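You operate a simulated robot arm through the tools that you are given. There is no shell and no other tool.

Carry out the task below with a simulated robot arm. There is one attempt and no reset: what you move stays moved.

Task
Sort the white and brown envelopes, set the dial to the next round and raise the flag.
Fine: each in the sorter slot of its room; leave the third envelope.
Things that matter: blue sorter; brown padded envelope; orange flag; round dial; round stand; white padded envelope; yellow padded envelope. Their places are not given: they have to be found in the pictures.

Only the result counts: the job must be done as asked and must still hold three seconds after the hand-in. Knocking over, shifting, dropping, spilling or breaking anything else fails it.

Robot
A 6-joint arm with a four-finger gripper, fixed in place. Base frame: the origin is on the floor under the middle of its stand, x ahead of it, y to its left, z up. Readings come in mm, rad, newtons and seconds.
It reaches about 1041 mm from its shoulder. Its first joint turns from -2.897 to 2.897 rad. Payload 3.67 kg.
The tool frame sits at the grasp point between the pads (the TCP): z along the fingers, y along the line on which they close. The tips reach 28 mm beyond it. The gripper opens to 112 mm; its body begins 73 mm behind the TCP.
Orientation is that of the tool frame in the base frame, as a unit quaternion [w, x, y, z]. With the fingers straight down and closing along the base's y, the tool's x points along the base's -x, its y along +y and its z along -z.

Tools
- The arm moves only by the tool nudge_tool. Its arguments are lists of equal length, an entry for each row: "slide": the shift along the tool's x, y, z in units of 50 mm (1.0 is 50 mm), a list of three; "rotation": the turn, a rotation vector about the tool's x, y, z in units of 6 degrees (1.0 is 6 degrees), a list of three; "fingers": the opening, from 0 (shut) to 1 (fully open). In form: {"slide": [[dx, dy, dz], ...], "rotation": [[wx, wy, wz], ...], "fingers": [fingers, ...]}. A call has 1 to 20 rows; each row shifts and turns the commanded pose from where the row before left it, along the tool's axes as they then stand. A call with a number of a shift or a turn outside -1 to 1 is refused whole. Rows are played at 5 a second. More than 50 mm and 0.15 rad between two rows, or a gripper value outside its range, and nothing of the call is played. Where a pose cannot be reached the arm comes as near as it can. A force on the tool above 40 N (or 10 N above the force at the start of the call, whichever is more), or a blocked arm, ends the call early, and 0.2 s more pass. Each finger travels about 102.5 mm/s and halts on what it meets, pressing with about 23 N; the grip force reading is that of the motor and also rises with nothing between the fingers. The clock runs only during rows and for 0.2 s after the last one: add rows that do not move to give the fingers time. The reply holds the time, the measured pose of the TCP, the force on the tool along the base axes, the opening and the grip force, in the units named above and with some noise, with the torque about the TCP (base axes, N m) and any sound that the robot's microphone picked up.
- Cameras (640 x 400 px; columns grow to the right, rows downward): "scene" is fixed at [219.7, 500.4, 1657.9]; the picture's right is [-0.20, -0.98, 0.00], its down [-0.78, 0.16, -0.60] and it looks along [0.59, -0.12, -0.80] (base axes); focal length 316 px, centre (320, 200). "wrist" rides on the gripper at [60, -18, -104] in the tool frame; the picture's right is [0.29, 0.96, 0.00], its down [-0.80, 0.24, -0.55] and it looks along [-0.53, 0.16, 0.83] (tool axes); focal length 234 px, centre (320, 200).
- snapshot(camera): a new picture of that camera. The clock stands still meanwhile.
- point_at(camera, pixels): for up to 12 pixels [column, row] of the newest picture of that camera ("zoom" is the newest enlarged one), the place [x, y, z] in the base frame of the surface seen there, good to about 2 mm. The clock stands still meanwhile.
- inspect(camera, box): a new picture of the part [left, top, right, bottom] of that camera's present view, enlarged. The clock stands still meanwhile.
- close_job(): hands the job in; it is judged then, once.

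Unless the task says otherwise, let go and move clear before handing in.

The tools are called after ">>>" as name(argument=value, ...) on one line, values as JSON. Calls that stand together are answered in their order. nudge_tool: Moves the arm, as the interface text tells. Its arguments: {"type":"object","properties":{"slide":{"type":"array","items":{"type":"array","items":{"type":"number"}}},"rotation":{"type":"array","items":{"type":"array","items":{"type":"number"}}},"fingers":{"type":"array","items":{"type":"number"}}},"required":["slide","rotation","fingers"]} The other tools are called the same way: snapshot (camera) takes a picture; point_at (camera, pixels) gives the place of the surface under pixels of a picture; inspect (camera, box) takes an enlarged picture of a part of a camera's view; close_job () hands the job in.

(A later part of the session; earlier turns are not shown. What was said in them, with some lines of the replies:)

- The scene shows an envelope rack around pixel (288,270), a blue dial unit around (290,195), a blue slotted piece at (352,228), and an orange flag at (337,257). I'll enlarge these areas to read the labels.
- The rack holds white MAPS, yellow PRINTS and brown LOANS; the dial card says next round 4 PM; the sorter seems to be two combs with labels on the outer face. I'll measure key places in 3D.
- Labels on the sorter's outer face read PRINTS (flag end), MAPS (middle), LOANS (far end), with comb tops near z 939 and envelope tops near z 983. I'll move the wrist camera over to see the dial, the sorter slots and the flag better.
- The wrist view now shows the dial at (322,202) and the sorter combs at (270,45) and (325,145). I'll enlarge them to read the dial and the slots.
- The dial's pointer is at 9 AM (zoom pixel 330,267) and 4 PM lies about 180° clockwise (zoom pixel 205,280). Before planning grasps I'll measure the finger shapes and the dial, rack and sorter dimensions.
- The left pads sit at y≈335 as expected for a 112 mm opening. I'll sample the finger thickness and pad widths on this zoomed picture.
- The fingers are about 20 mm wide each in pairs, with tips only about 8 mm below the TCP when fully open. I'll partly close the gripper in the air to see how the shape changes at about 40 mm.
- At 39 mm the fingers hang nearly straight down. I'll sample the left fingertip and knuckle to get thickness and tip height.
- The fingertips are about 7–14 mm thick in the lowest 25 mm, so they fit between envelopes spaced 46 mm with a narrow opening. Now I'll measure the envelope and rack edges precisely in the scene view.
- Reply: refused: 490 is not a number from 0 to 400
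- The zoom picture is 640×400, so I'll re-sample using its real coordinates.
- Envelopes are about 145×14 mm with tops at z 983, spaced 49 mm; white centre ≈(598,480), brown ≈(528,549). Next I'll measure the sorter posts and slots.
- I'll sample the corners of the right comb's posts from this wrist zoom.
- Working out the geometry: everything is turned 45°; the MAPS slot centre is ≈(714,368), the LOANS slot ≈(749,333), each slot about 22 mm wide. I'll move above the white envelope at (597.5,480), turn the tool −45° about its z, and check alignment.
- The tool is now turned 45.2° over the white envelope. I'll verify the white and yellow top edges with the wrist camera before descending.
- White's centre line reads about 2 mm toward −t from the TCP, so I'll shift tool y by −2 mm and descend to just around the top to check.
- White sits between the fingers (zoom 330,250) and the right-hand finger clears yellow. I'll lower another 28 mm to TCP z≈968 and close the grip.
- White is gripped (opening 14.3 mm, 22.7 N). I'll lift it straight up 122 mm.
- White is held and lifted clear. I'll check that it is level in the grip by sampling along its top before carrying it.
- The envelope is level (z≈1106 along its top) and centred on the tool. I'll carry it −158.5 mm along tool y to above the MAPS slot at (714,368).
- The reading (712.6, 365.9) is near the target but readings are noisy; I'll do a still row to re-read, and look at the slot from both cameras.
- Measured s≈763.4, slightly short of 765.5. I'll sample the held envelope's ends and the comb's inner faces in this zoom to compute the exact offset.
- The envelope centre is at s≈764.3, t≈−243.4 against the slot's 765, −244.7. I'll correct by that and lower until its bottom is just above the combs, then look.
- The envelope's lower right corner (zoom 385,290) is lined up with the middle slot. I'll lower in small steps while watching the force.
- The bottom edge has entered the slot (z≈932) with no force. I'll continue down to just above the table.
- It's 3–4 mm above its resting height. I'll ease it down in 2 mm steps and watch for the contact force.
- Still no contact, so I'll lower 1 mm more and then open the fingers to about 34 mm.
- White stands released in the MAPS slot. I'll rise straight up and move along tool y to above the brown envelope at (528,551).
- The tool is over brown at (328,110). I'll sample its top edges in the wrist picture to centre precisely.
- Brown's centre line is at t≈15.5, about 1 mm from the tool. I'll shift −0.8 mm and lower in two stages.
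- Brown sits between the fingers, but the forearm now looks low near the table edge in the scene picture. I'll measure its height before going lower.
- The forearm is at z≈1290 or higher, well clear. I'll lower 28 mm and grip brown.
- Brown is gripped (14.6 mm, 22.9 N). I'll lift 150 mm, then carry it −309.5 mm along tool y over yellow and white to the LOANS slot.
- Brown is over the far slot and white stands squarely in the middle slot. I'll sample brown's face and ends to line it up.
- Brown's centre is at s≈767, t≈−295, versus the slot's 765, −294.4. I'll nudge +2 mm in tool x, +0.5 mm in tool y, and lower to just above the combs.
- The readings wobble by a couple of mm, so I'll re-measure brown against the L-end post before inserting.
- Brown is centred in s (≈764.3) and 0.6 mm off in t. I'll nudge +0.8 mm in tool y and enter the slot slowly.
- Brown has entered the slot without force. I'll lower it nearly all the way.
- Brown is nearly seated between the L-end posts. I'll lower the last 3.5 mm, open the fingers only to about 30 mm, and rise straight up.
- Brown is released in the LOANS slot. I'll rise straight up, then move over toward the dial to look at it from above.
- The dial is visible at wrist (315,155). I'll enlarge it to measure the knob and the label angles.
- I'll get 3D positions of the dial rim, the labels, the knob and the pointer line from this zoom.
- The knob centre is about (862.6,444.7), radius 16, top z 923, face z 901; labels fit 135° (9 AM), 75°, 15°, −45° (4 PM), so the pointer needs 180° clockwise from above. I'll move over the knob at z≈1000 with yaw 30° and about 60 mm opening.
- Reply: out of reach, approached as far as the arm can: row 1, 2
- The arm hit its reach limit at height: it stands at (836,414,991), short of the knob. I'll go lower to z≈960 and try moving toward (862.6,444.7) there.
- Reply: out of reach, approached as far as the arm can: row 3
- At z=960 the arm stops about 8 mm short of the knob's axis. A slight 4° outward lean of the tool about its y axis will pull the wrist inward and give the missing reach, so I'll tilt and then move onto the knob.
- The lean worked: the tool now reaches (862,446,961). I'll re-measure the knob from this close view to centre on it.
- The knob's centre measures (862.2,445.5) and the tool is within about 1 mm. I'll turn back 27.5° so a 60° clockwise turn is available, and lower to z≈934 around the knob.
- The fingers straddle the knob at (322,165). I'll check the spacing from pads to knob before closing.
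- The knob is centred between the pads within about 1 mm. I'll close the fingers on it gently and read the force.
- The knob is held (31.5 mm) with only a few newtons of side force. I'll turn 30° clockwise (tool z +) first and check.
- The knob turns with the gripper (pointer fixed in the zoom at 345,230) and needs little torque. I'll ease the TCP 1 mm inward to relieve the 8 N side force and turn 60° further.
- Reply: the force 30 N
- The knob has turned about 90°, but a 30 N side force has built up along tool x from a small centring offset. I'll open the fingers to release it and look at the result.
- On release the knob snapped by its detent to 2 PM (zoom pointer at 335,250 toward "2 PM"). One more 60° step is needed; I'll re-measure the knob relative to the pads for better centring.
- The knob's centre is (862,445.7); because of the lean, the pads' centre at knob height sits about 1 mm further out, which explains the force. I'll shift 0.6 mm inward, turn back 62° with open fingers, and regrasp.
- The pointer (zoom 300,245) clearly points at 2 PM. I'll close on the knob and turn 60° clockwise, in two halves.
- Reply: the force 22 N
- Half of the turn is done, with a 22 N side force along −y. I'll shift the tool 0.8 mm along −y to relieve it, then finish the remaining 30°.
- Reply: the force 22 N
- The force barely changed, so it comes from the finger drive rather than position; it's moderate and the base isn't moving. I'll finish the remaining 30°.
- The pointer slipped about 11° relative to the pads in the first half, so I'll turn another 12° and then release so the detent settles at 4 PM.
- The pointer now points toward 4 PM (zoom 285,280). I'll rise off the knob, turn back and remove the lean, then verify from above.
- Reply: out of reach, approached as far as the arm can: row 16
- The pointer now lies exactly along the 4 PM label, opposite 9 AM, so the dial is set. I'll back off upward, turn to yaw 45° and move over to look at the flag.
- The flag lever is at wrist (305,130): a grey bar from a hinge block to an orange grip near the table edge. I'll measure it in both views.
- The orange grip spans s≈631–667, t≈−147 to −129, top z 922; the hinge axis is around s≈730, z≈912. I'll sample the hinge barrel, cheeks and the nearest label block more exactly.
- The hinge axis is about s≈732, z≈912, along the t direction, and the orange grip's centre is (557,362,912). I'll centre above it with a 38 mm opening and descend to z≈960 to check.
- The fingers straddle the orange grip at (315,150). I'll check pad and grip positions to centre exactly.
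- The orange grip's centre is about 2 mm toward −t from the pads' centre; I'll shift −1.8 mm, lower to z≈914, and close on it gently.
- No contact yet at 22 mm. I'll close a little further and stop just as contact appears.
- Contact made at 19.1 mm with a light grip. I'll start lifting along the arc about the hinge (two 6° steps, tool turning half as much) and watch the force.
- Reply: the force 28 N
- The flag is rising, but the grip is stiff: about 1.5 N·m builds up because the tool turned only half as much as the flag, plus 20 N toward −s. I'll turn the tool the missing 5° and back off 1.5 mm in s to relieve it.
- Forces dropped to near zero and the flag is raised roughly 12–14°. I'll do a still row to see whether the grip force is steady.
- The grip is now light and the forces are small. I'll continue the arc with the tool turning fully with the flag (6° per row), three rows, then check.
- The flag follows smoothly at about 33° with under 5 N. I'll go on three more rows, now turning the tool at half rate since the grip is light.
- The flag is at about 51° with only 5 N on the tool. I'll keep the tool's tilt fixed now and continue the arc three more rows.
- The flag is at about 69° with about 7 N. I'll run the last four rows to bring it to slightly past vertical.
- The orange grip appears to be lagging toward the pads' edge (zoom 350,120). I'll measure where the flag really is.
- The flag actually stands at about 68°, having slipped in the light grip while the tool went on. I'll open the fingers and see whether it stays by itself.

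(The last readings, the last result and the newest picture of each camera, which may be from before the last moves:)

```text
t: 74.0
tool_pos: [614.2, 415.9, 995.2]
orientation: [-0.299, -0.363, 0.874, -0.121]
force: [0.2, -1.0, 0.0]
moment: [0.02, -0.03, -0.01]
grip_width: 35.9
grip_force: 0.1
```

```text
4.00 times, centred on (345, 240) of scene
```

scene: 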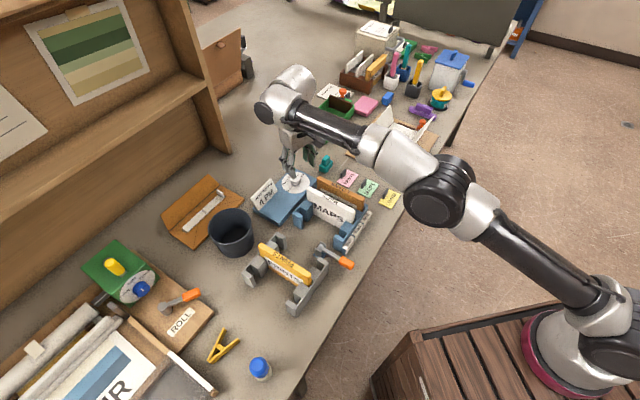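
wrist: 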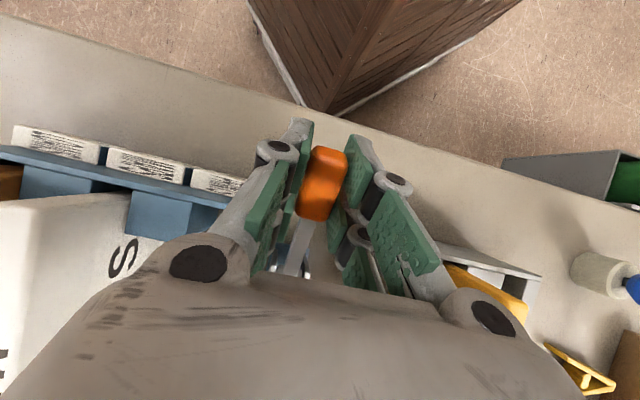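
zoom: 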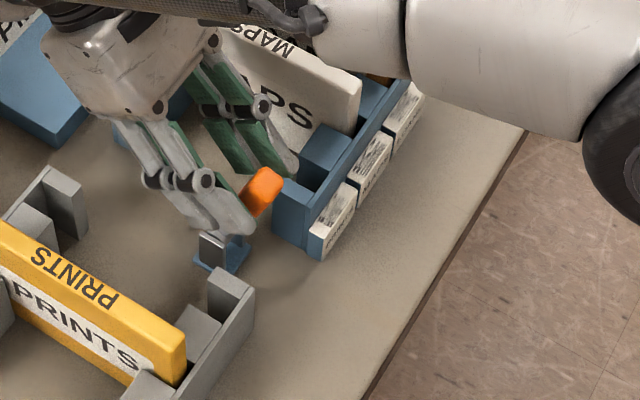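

The flag stays at 68° on its own. I'll re-centre the fingers on the orange grip (−27 mm in s, −6 mm in z) and take a firm grip.

>>> nudge_tool(slide=[[0.177, 0, 0.212], [0.176, 0, 0.213], [0, 0, 0], [0, 0, 0], [0, 0, 0], [0, 0, 0]], rotation=[[0, 0, 0], [0, 0, 0], [0, 0, 0], [0, 0, 0], [0, 0, 0], [0, 0, 0]], fingers=[0.32, 0.32, 0.32, 0.2, 0.1, 0.1])

>>> inspect(camera="wrist", box=[230, 90, 410, 270])

```text
t: 75.4
tool_pos: [594.1, 396.9, 989.2]
orientation: [-0.299, -0.363, 0.874, -0.122]
force: [-7.9, 6.1, -2.5]
moment: [-0.08, 0.18, -0.05]
grip_width: 18.7
grip_force: 44.8
```

```text
2.22 times, centred on (320, 180) of wrist
```

zoom: 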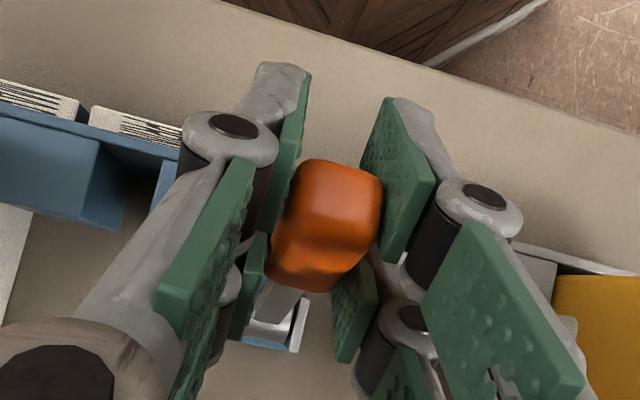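

Firm grip now (44.8 N) and centred. I'll swing 6° with full tool rotation and check the force for a stop.

>>> nudge_tool(slide=[[-0.0951, 0, -0.1454], [0, 0, 0]], rotation=[[0, 1, 0], [0, 0, 0]], fingers=[0.1, 0.1])

```text
t: 76.0
tool_pos: [599.6, 399.9, 991.1]
orientation: [-0.343, -0.356, 0.858, -0.14]
force: [-2.5, 19.0, 16.7]
moment: [1.08, -0.85, 0.02]
grip_width: 18.8
grip_force: 44.8
```

The hinge itself isn't resisting (net torque about it is near zero); the force is internal from slightly mismatched turn and travel. I'll take the next step with less rotation and slightly more travel.

>>> nudge_tool(slide=[[-0.0885, 0, -0.1668], [0, 0, 0]], rotation=[[0, 0.6, 0], [0, 0, 0]], fingers=[0.1, 0.1])

>>> inspect(camera="wrist", box=[230, 90, 410, 270])

>>> inspect(camera="scene", box=[290, 190, 400, 290])

```text
t: 76.6
tool_pos: [589.0, 385.7, 978.9]
orientation: [-0.369, -0.352, 0.847, -0.152]
force: [-15.1, 20.8, -7.2]
moment: [0.05, 0.06, -0.12]
grip_width: 24.6
grip_force: 13.0
out of reach, approached as far as the arm can: row 1
```

```text
2.22 times, centred on (320, 180) of wrist
```

zoom: 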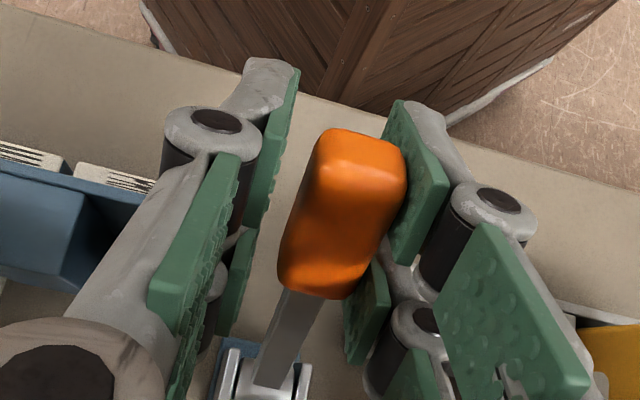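

```text
4.00 times, centred on (345, 240) of scene
```

zoom: 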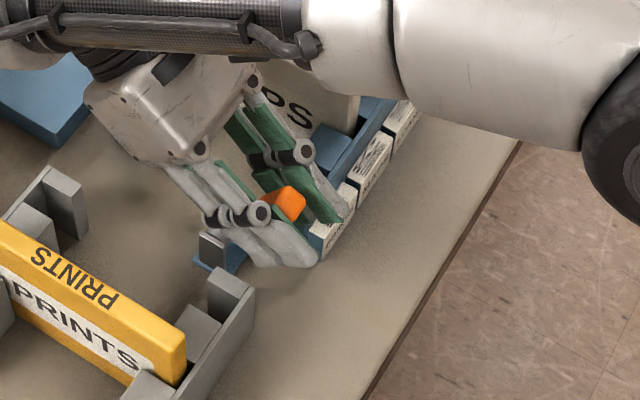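

The wrist hit a tilt limit near 47° and the arm backed off, leaving the flag lower. I'll change method: open, back out along the tool axis, straighten the tool, and later push the flag upright from its robot side with closed fingers.

>>> nudge_tool(slide=[[0, 0, 0], [0, 0, 0], [0, 0, 0]], rotation=[[0, 0, 0], [0, 0, 0], [0, 0, 0]], fingers=[0.3, 0.42, 0.42])

>>> inspect(camera="wrist", box=[230, 90, 410, 270])

>>> inspect(camera="scene", box=[290, 190, 400, 290])

```text
t: 77.4
tool_pos: [589.1, 385.7, 979.7]
orientation: [-0.369, -0.352, 0.847, -0.151]
force: [-0.5, -0.3, -0.1]
moment: [0.03, 0.02, 0.0]
grip_width: 47.3
grip_force: 0.0
```

```text
2.22 times, centred on (320, 180) of wrist
```

zoom: 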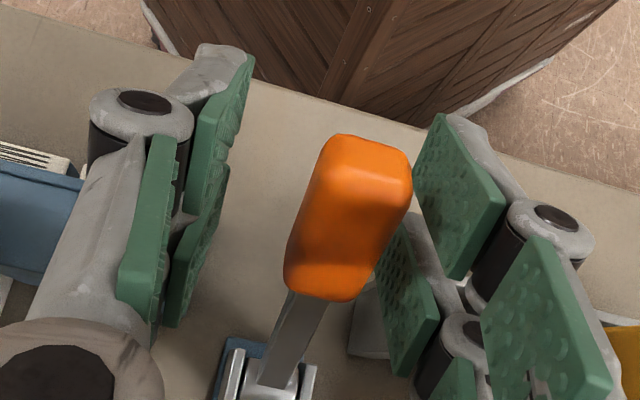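

```text
4.00 times, centred on (345, 240) of scene
```

zoom: 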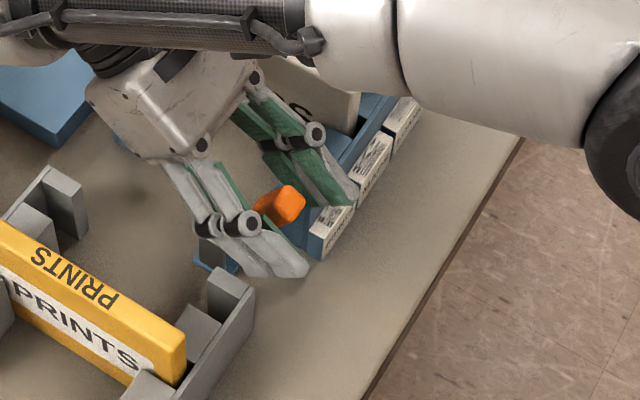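

The flag is free again between the open fingers. I'll measure its angle and check it and the hinge base are unharmed.

>>> point_at(camera="zoom", pixels=[[290, 205], [280, 200]])

>>> inspect(camera="wrist", box=[230, 90, 410, 270])

>>> point_at(camera="zoom", pixels=[[340, 145], [405, 160], [310, 230], [375, 240], [345, 190], [330, 290], [300, 265], [310, 310], [290, 345], [275, 375], [250, 380], [305, 385]])

```text
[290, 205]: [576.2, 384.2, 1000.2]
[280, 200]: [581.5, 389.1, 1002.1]
```

```text
2.22 times, centred on (320, 180) of wrist
```

zoom: 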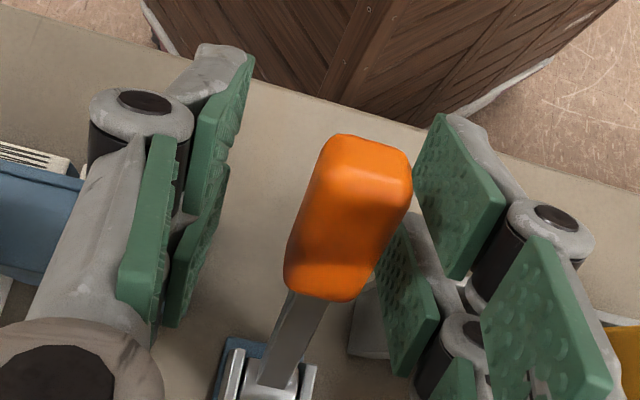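

```text
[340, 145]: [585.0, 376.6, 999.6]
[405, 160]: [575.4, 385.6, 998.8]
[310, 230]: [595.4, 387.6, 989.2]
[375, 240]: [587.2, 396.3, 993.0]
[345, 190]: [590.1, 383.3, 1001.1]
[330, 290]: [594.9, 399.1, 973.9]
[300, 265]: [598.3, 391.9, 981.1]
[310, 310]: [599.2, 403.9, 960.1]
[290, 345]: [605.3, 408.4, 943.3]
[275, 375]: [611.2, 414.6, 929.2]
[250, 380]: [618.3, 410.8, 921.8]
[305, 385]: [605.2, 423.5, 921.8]
```

The flag stands at about 62° and the hinge is in place. I'll straighten the tool in place (flag stays free between the open fingers), recentre in t, then rise.

>>> nudge_tool(slide=[[0, 0.035, 0], [0, 0.035, 0], [0, 0, 0], [0, 0, 0], [0, 0, 0], [0, 0, 0], [0, 0, 0], [0, 0, 0], [0, 0, 0]], rotation=[[0, -0.97, 0], [0, -0.97, 0], [0, -0.97, 0], [0, -0.97, 0], [0, -0.97, 0], [0, -0.97, 0], [0, -0.97, 0], [0, -0.97, 0], [0, 0, 0]], fingers=[0.42, 0.42, 0.42, 0.42, 0.42, 0.42, 0.42, 0.42, 0.42])

>>> inspect(camera="wrist", box=[230, 50, 410, 250])

>>> inspect(camera="scene", box=[290, 190, 400, 290])

```text
t: 79.4
tool_pos: [587.2, 387.6, 980.0]
orientation: [-0.006, -0.383, 0.924, -0.001]
force: [-0.1, 0.0, -0.4]
moment: [0.02, -0.04, -0.01]
grip_width: 47.1
grip_force: 0.1
```

```text
2.00 times, centred on (320, 150) of wrist
```

zoom: 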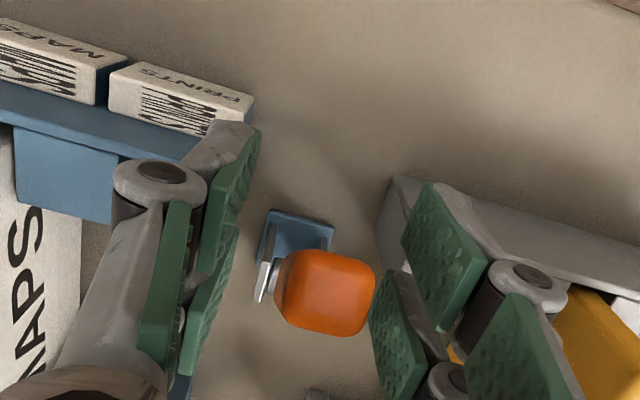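

```text
4.00 times, centred on (345, 240) of scene
```

zoom: 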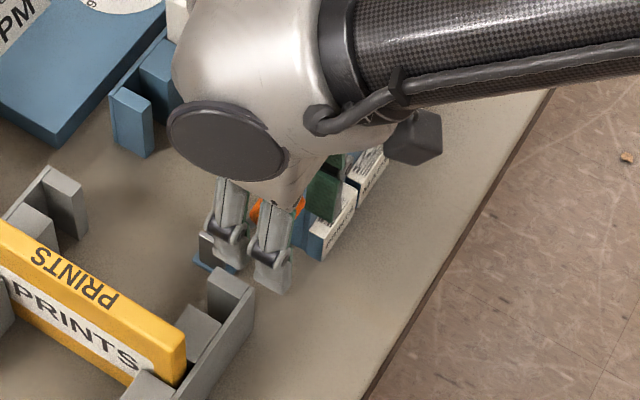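

The tool is vertical and the flag's end is visible between the open fingers. I'll rise 60 mm, move 55 mm toward the robot side (−s), and close the fingers to use them as a pusher.

>>> nudge_tool(slide=[[0, 0, -0.4], [0, 0, -0.5], [0, 0, -0.3], [0.4, 0.02, 0], [0.5, 0, 0], [0.2, 0, 0], [0, 0, 0], [0, 0, 0], [0, 0, 0]], rotation=[[0, 0, 0], [0, 0, 0], [0, 0, 0], [0, 0, 0], [0, 0, 0], [0, 0, 0], [0, 0, 0], [0, 0, 0], [0, 0, 0]], fingers=[0.42, 0.42, 0.42, 0.42, 0.42, 0.42, 0.2, 0.0, 0.0])

>>> snapshot(camera="wrist")

>>> inspect(camera="scene", box=[290, 190, 400, 290])

```text
t: 81.4
tool_pos: [548.3, 349.7, 1040.3]
orientation: [-0.006, -0.383, 0.924, -0.001]
force: [0.7, -0.3, 0.4]
moment: [0.02, 0.0, -0.02]
grip_width: 0.0
grip_force: 22.9
```

```text
taken
```

wrist: 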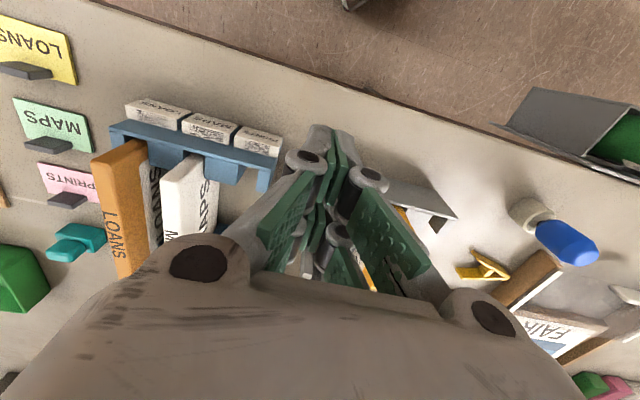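

```text
4.00 times, centred on (345, 240) of scene
```

zoom: 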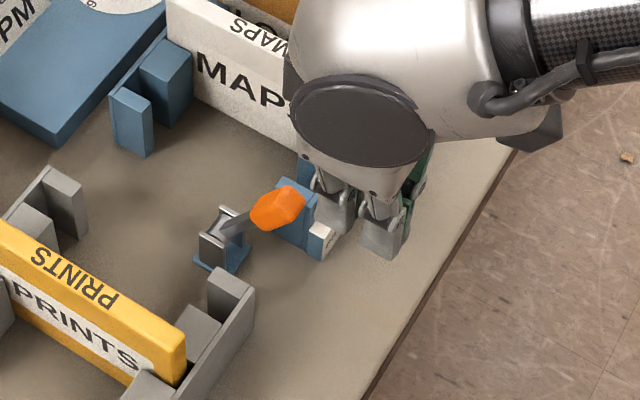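

The closed fingers are on the robot side of the flag, clear of it. I'll lower to z≈1000 and advance in small steps toward +s.

>>> nudge_tool(slide=[[0, 0, 0.4], [0, 0, 0.4], [-0.2, 0, 0], [-0.2, 0, 0], [0, 0, 0]], rotation=[[0, 0, 0], [0, 0, 0], [0, 0, 0], [0, 0, 0], [0, 0, 0]], fingers=[0, 0, 0, 0, 0])

>>> inspect(camera="scene", box=[290, 190, 400, 290])

```text
t: 82.6
tool_pos: [560.6, 363.8, 1001.5]
orientation: [-0.008, -0.383, 0.924, 0.0]
force: [0.8, -0.4, 0.0]
moment: [0.04, 0.0, 0.03]
grip_width: 0.1
grip_force: 22.8
```

```text
4.00 times, centred on (345, 240) of scene
```

zoom: 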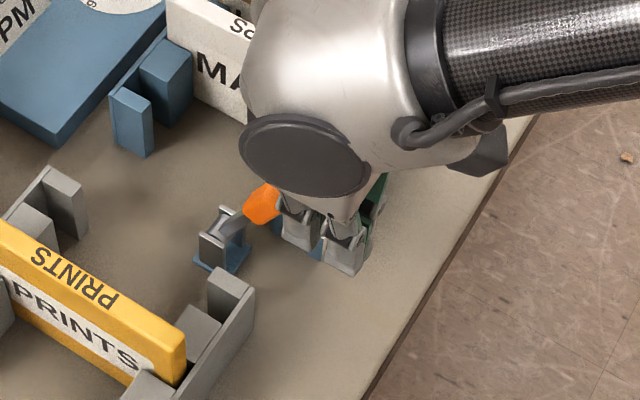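

The fingers are right at the flag's underside. I'll push 24 mm toward +s and check the force and how the flag turns.

>>> nudge_tool(slide=[[-0.12, 0, 0], [-0.12, 0, 0], [-0.12, 0, 0], [-0.12, 0, 0], [0, 0, 0]], rotation=[[0, 0, 0], [0, 0, 0], [0, 0, 0], [0, 0, 0], [0, 0, 0]], fingers=[0, 0, 0, 0, 0])

>>> inspect(camera="scene", box=[290, 190, 400, 290])

```text
t: 83.8
tool_pos: [579.8, 381.0, 1000.3]
orientation: [-0.006, -0.382, 0.924, -0.001]
force: [-0.2, -0.5, -0.7]
moment: [-0.04, -0.01, 0.02]
grip_width: 0.0
grip_force: 36.1
```

```text
4.00 times, centred on (345, 240) of scene
```

zoom: 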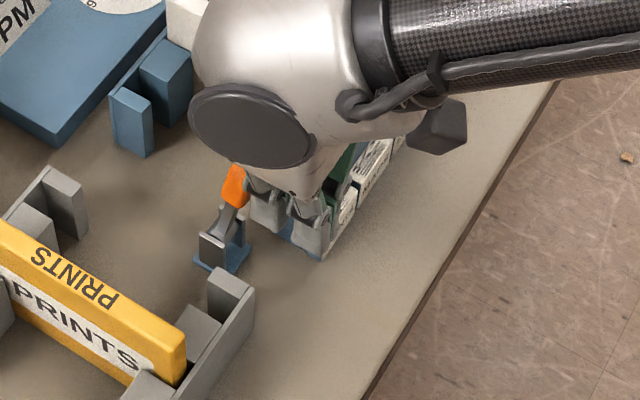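

The flag turns freely with almost no force. I'll push 16 mm more, then check its angle.

>>> nudge_tool(slide=[[-0.1, 0, 0], [-0.1, 0, 0], [-0.12, 0, 0], [0, 0, 0]], rotation=[[0, 0, 0], [0, 0, 0], [0, 0, 0], [0, 0, 0]], fingers=[0, 0, 0, 0])

>>> inspect(camera="scene", box=[300, 200, 380, 270])

>>> point_at(camera="zoom", pixels=[[225, 130], [240, 130], [215, 170], [235, 180], [212, 200], [225, 100]])

```text
t: 84.7
tool_pos: [584.9, 388.2, 999.1]
orientation: [-0.012, -0.382, 0.924, -0.003]
force: [-17.0, -18.8, 9.2]
moment: [0.48, -0.36, -0.07]
grip_width: 5.8
grip_force: 35.7
stopped in row 4: the force on the tool passed its limit at 44 N (the readings are from after the stop); the commanded pose is now the measured one
```

```text
5.71 times, centred on (340, 235) of scene
```

zoom: 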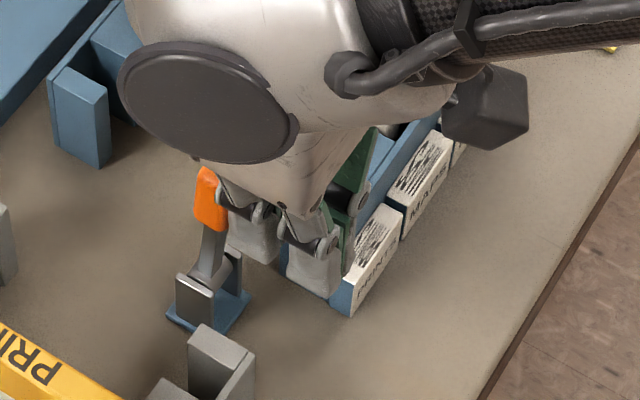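

```text
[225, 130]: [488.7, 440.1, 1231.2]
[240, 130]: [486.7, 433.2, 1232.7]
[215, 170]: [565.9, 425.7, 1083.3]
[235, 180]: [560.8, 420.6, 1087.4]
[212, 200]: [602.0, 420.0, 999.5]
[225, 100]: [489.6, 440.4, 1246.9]
```

The push ended with a force pointing purely along −s, so the flag seems to have reached the end of its travel near vertical. I'll back off and look at it.

>>> nudge_tool(slide=[[0.1, 0, 0], [0.3, 0, 0], [0.5, 0, 0], [0, 0, 0]], rotation=[[0, 0, 0], [0, 0, 0], [0, 0, 0], [0, 0, 0]], fingers=[0, 0, 0, 0])

>>> inspect(camera="scene", box=[300, 200, 380, 270])

>>> snapshot(camera="wrist")

```text
t: 85.7
tool_pos: [557.0, 357.6, 1000.9]
orientation: [-0.011, -0.383, 0.924, -0.003]
force: [-0.2, 0.4, 0.7]
moment: [0.01, -0.01, -0.02]
grip_width: 0.2
grip_force: 35.6
```

```text
5.71 times, centred on (340, 235) of scene
```

zoom: 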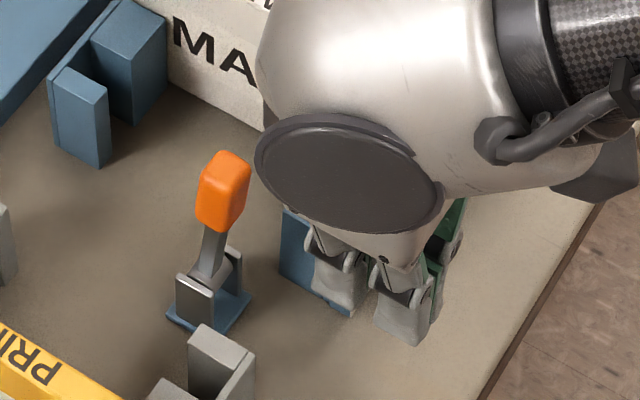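

```text
taken
```

wrist: 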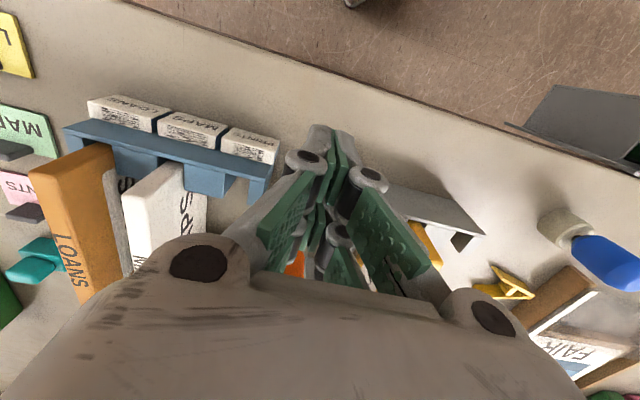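

The flag now stands nearly upright by itself (scene zoom 222,195). I'll measure its angle.

>>> inspect(camera="scene", box=[320, 215, 350, 262])

>>> inspect(camera="scene", box=[300, 200, 380, 270])

>>> point_at(camera="zoom", pixels=[[225, 155], [245, 170], [210, 175], [228, 190], [240, 195], [205, 215], [225, 228], [218, 210], [212, 240], [208, 262], [195, 285], [235, 262]])

```text
8.51 times, centred on (335, 238) of scene
```

zoom: 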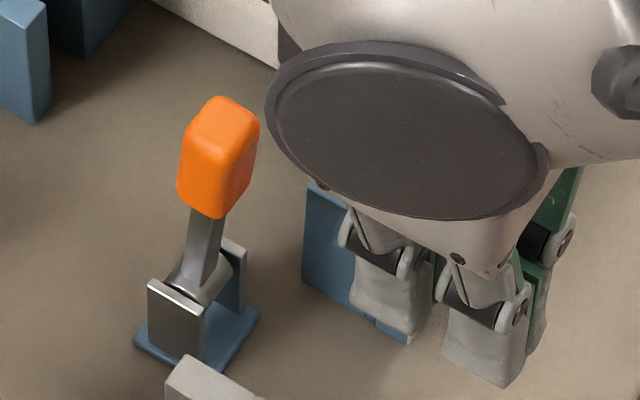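

```text
5.71 times, centred on (340, 235) of scene
```

zoom: 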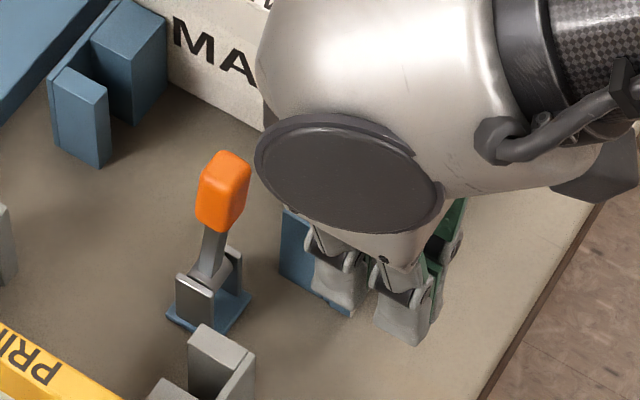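

```text
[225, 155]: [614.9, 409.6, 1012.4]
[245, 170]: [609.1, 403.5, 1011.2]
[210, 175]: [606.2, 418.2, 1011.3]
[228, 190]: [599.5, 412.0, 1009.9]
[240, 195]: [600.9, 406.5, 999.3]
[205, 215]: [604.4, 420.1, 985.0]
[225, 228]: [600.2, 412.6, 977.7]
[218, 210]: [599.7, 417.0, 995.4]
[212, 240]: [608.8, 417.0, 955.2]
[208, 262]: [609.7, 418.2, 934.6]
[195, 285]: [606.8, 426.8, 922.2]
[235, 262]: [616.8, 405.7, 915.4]
```

The flag stands at about 87–88°, at its upper stop, with the hinge base in place. I'll retreat up and back, then check the whole scene.

>>> nudge_tool(slide=[[0.3, 0, -0.3], [0.2, 0, -0.7], [0, 0, -0.8], [0, 0, -0.8], [0.5, 0, -0.5], [0.6, 0, 0], [0.6, 0, 0], [0, 0, 0]], rotation=[[0, 0, 0], [0, 0, 0], [0, 0, 0], [0, 0, 0], [0, 0, 0], [0, 0, 0], [0, 0, 0], [0, 0, 0]], fingers=[0, 0, 0.2, 0.4, 0.5, 0.5, 0.5, 0.5])

>>> snapshot(camera="scene")

>>> snapshot(camera="wrist")

```text
t: 87.5
tool_pos: [479.6, 283.0, 1157.4]
orientation: [-0.011, -0.383, 0.924, -0.003]
force: [-0.1, -0.7, 0.2]
moment: [-0.01, -0.04, -0.06]
grip_width: 55.9
grip_force: 0.0
```

```text
taken
```

scene: 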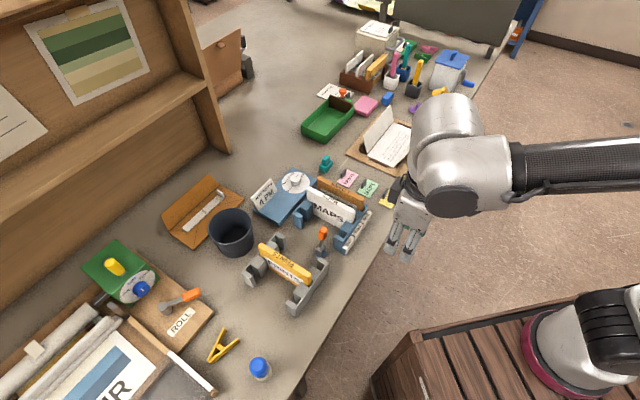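

```text
taken
```

wrist: 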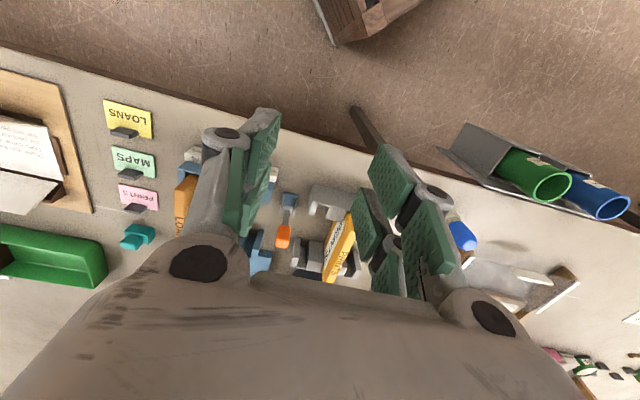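

>>> inspect(camera="scene", box=[235, 165, 385, 305])

>>> inspect(camera="scene", box=[270, 165, 325, 205])

>>> inspect(camera="scene", box=[295, 170, 375, 260])

>>> point_at(camera="zoom", pixels=[[320, 255], [300, 180], [410, 245], [340, 110], [470, 180], [120, 220], [260, 330], [270, 300], [330, 200], [440, 270]])

```text
2.86 times, centred on (310, 235) of scene
```

zoom: 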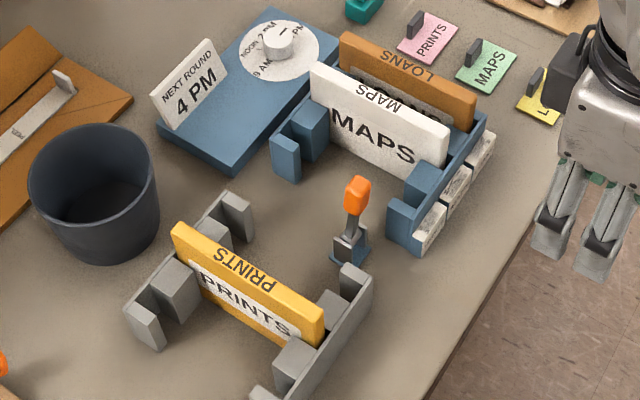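

```text
10.00 times, centred on (298, 185) of scene
```

zoom: 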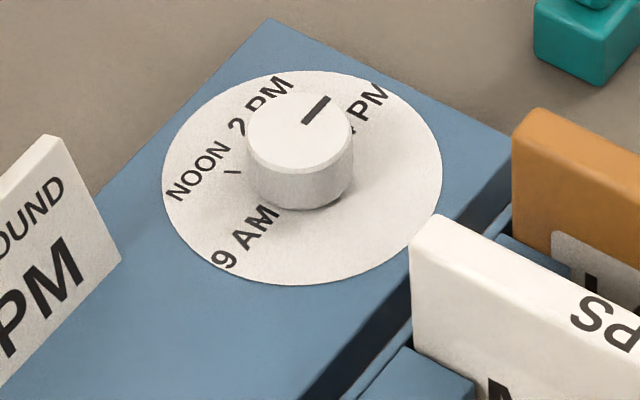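

```text
4.44 times, centred on (335, 215) of scene
```

zoom: 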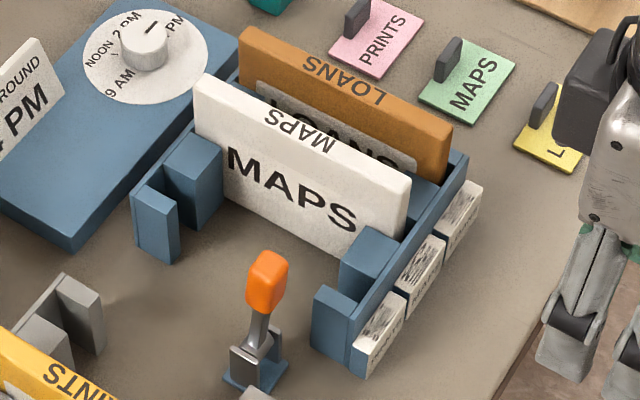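

```text
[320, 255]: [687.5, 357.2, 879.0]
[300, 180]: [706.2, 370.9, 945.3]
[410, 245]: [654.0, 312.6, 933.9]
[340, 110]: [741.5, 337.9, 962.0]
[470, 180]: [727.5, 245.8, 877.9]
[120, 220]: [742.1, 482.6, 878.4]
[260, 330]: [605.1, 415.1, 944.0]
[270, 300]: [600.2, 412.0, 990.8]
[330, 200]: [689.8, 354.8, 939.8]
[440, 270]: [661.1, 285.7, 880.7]
```

Everything looks right: pointer at 4 PM, MAPS and LOANS in their slots, flag upright. I'll double-check that yellow, the combs and the dial base haven't moved versus the first measurements.

>>> inspect(camera="scene", box=[240, 220, 340, 310])

>>> point_at(camera="zoom", pixels=[[192, 104], [184, 117], [408, 236], [395, 255], [285, 185], [432, 225], [375, 295], [235, 105], [180, 180], [125, 240], [325, 370], [475, 195]])

>>> inspect(camera="scene", box=[285, 175, 340, 232])

>>> point_at(camera="zoom", pixels=[[192, 268], [203, 260], [248, 290], [238, 300], [237, 223], [183, 268], [90, 355]])

>>> inspect(camera="scene", box=[230, 160, 410, 320])

>>> point_at(camera="zoom", pixels=[[365, 205], [395, 210], [415, 175], [436, 140], [430, 110]])

```text
4.44 times, centred on (290, 265) of scene
```

zoom: 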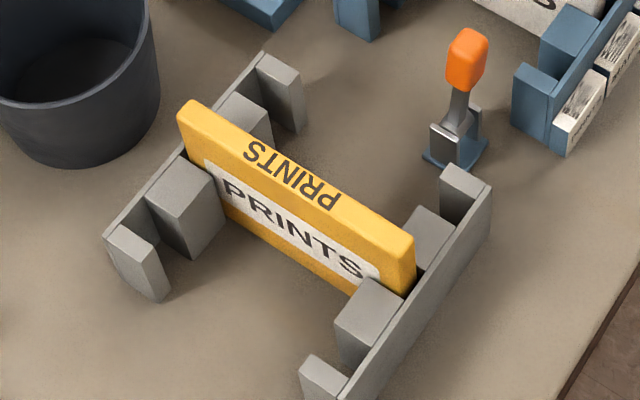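

```text
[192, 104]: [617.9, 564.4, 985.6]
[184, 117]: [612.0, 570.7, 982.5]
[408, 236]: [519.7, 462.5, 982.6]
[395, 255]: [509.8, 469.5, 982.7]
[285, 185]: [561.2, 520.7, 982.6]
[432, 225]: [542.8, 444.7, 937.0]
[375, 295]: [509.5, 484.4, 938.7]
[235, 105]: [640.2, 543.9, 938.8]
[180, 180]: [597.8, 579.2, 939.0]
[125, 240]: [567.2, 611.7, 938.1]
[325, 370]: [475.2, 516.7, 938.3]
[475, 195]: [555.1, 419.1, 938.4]
```

```text
7.02 times, centred on (312, 204) of scene
```

zoom: 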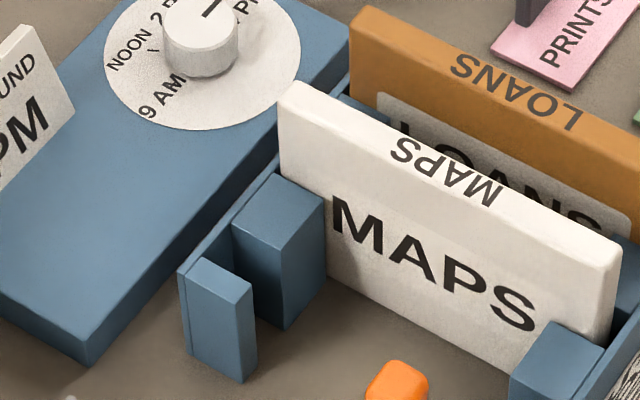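

```text
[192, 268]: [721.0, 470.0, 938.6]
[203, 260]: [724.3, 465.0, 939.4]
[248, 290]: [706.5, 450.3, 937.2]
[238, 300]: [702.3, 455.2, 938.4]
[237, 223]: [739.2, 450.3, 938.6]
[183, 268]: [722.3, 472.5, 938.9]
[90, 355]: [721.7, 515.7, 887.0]
```

```text
2.50 times, centred on (320, 240) of scene
```

zoom: 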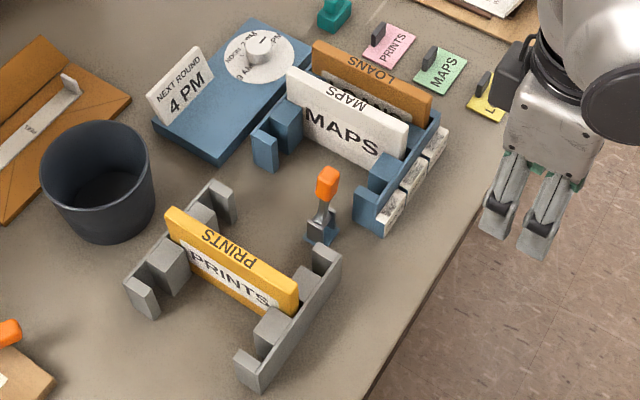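

```text
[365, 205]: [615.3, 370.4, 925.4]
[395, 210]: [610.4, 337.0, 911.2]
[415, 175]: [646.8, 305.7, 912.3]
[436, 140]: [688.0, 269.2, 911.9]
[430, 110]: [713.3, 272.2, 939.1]
```

All fixtures measure the same as at the start. White sits in MAPS, brown in LOANS and yellow is untouched; the dial is at 4 PM, the flag is up, and the arm is clear. I'm handing in the job.

>>> close_job()

```text
The job is handed in.
```

The job is handed in, and my last pictures showed everything as asked. The judge's verdict hasn't come back yet.

- **Envelopes:** The white envelope (MAPS) stands in the MAPS slot of the blue sorter, and the brown one (LOANS) stands in the LOANS slot. The yellow one (PRINTS) is still in the rack, where it was at the start.
- **Dial:** The stand says the next round is 4 PM. The pointer was at 9 AM and now lines up with 4 PM; the knob clicked into place.
- **Flag:** The orange flag stays up on its own at about 87–88°, apparently against its upper stop.

**Possible risks:** Turning the knob put up to 30 N of sideways force on the dial. The last push on the flag stopped at 44 N, over the 40 N limit. The rack, sorter, dial base and flag hinge still measured within about 2 mm of their first positions.

The fingers were open and the arm was clear before I handed in.
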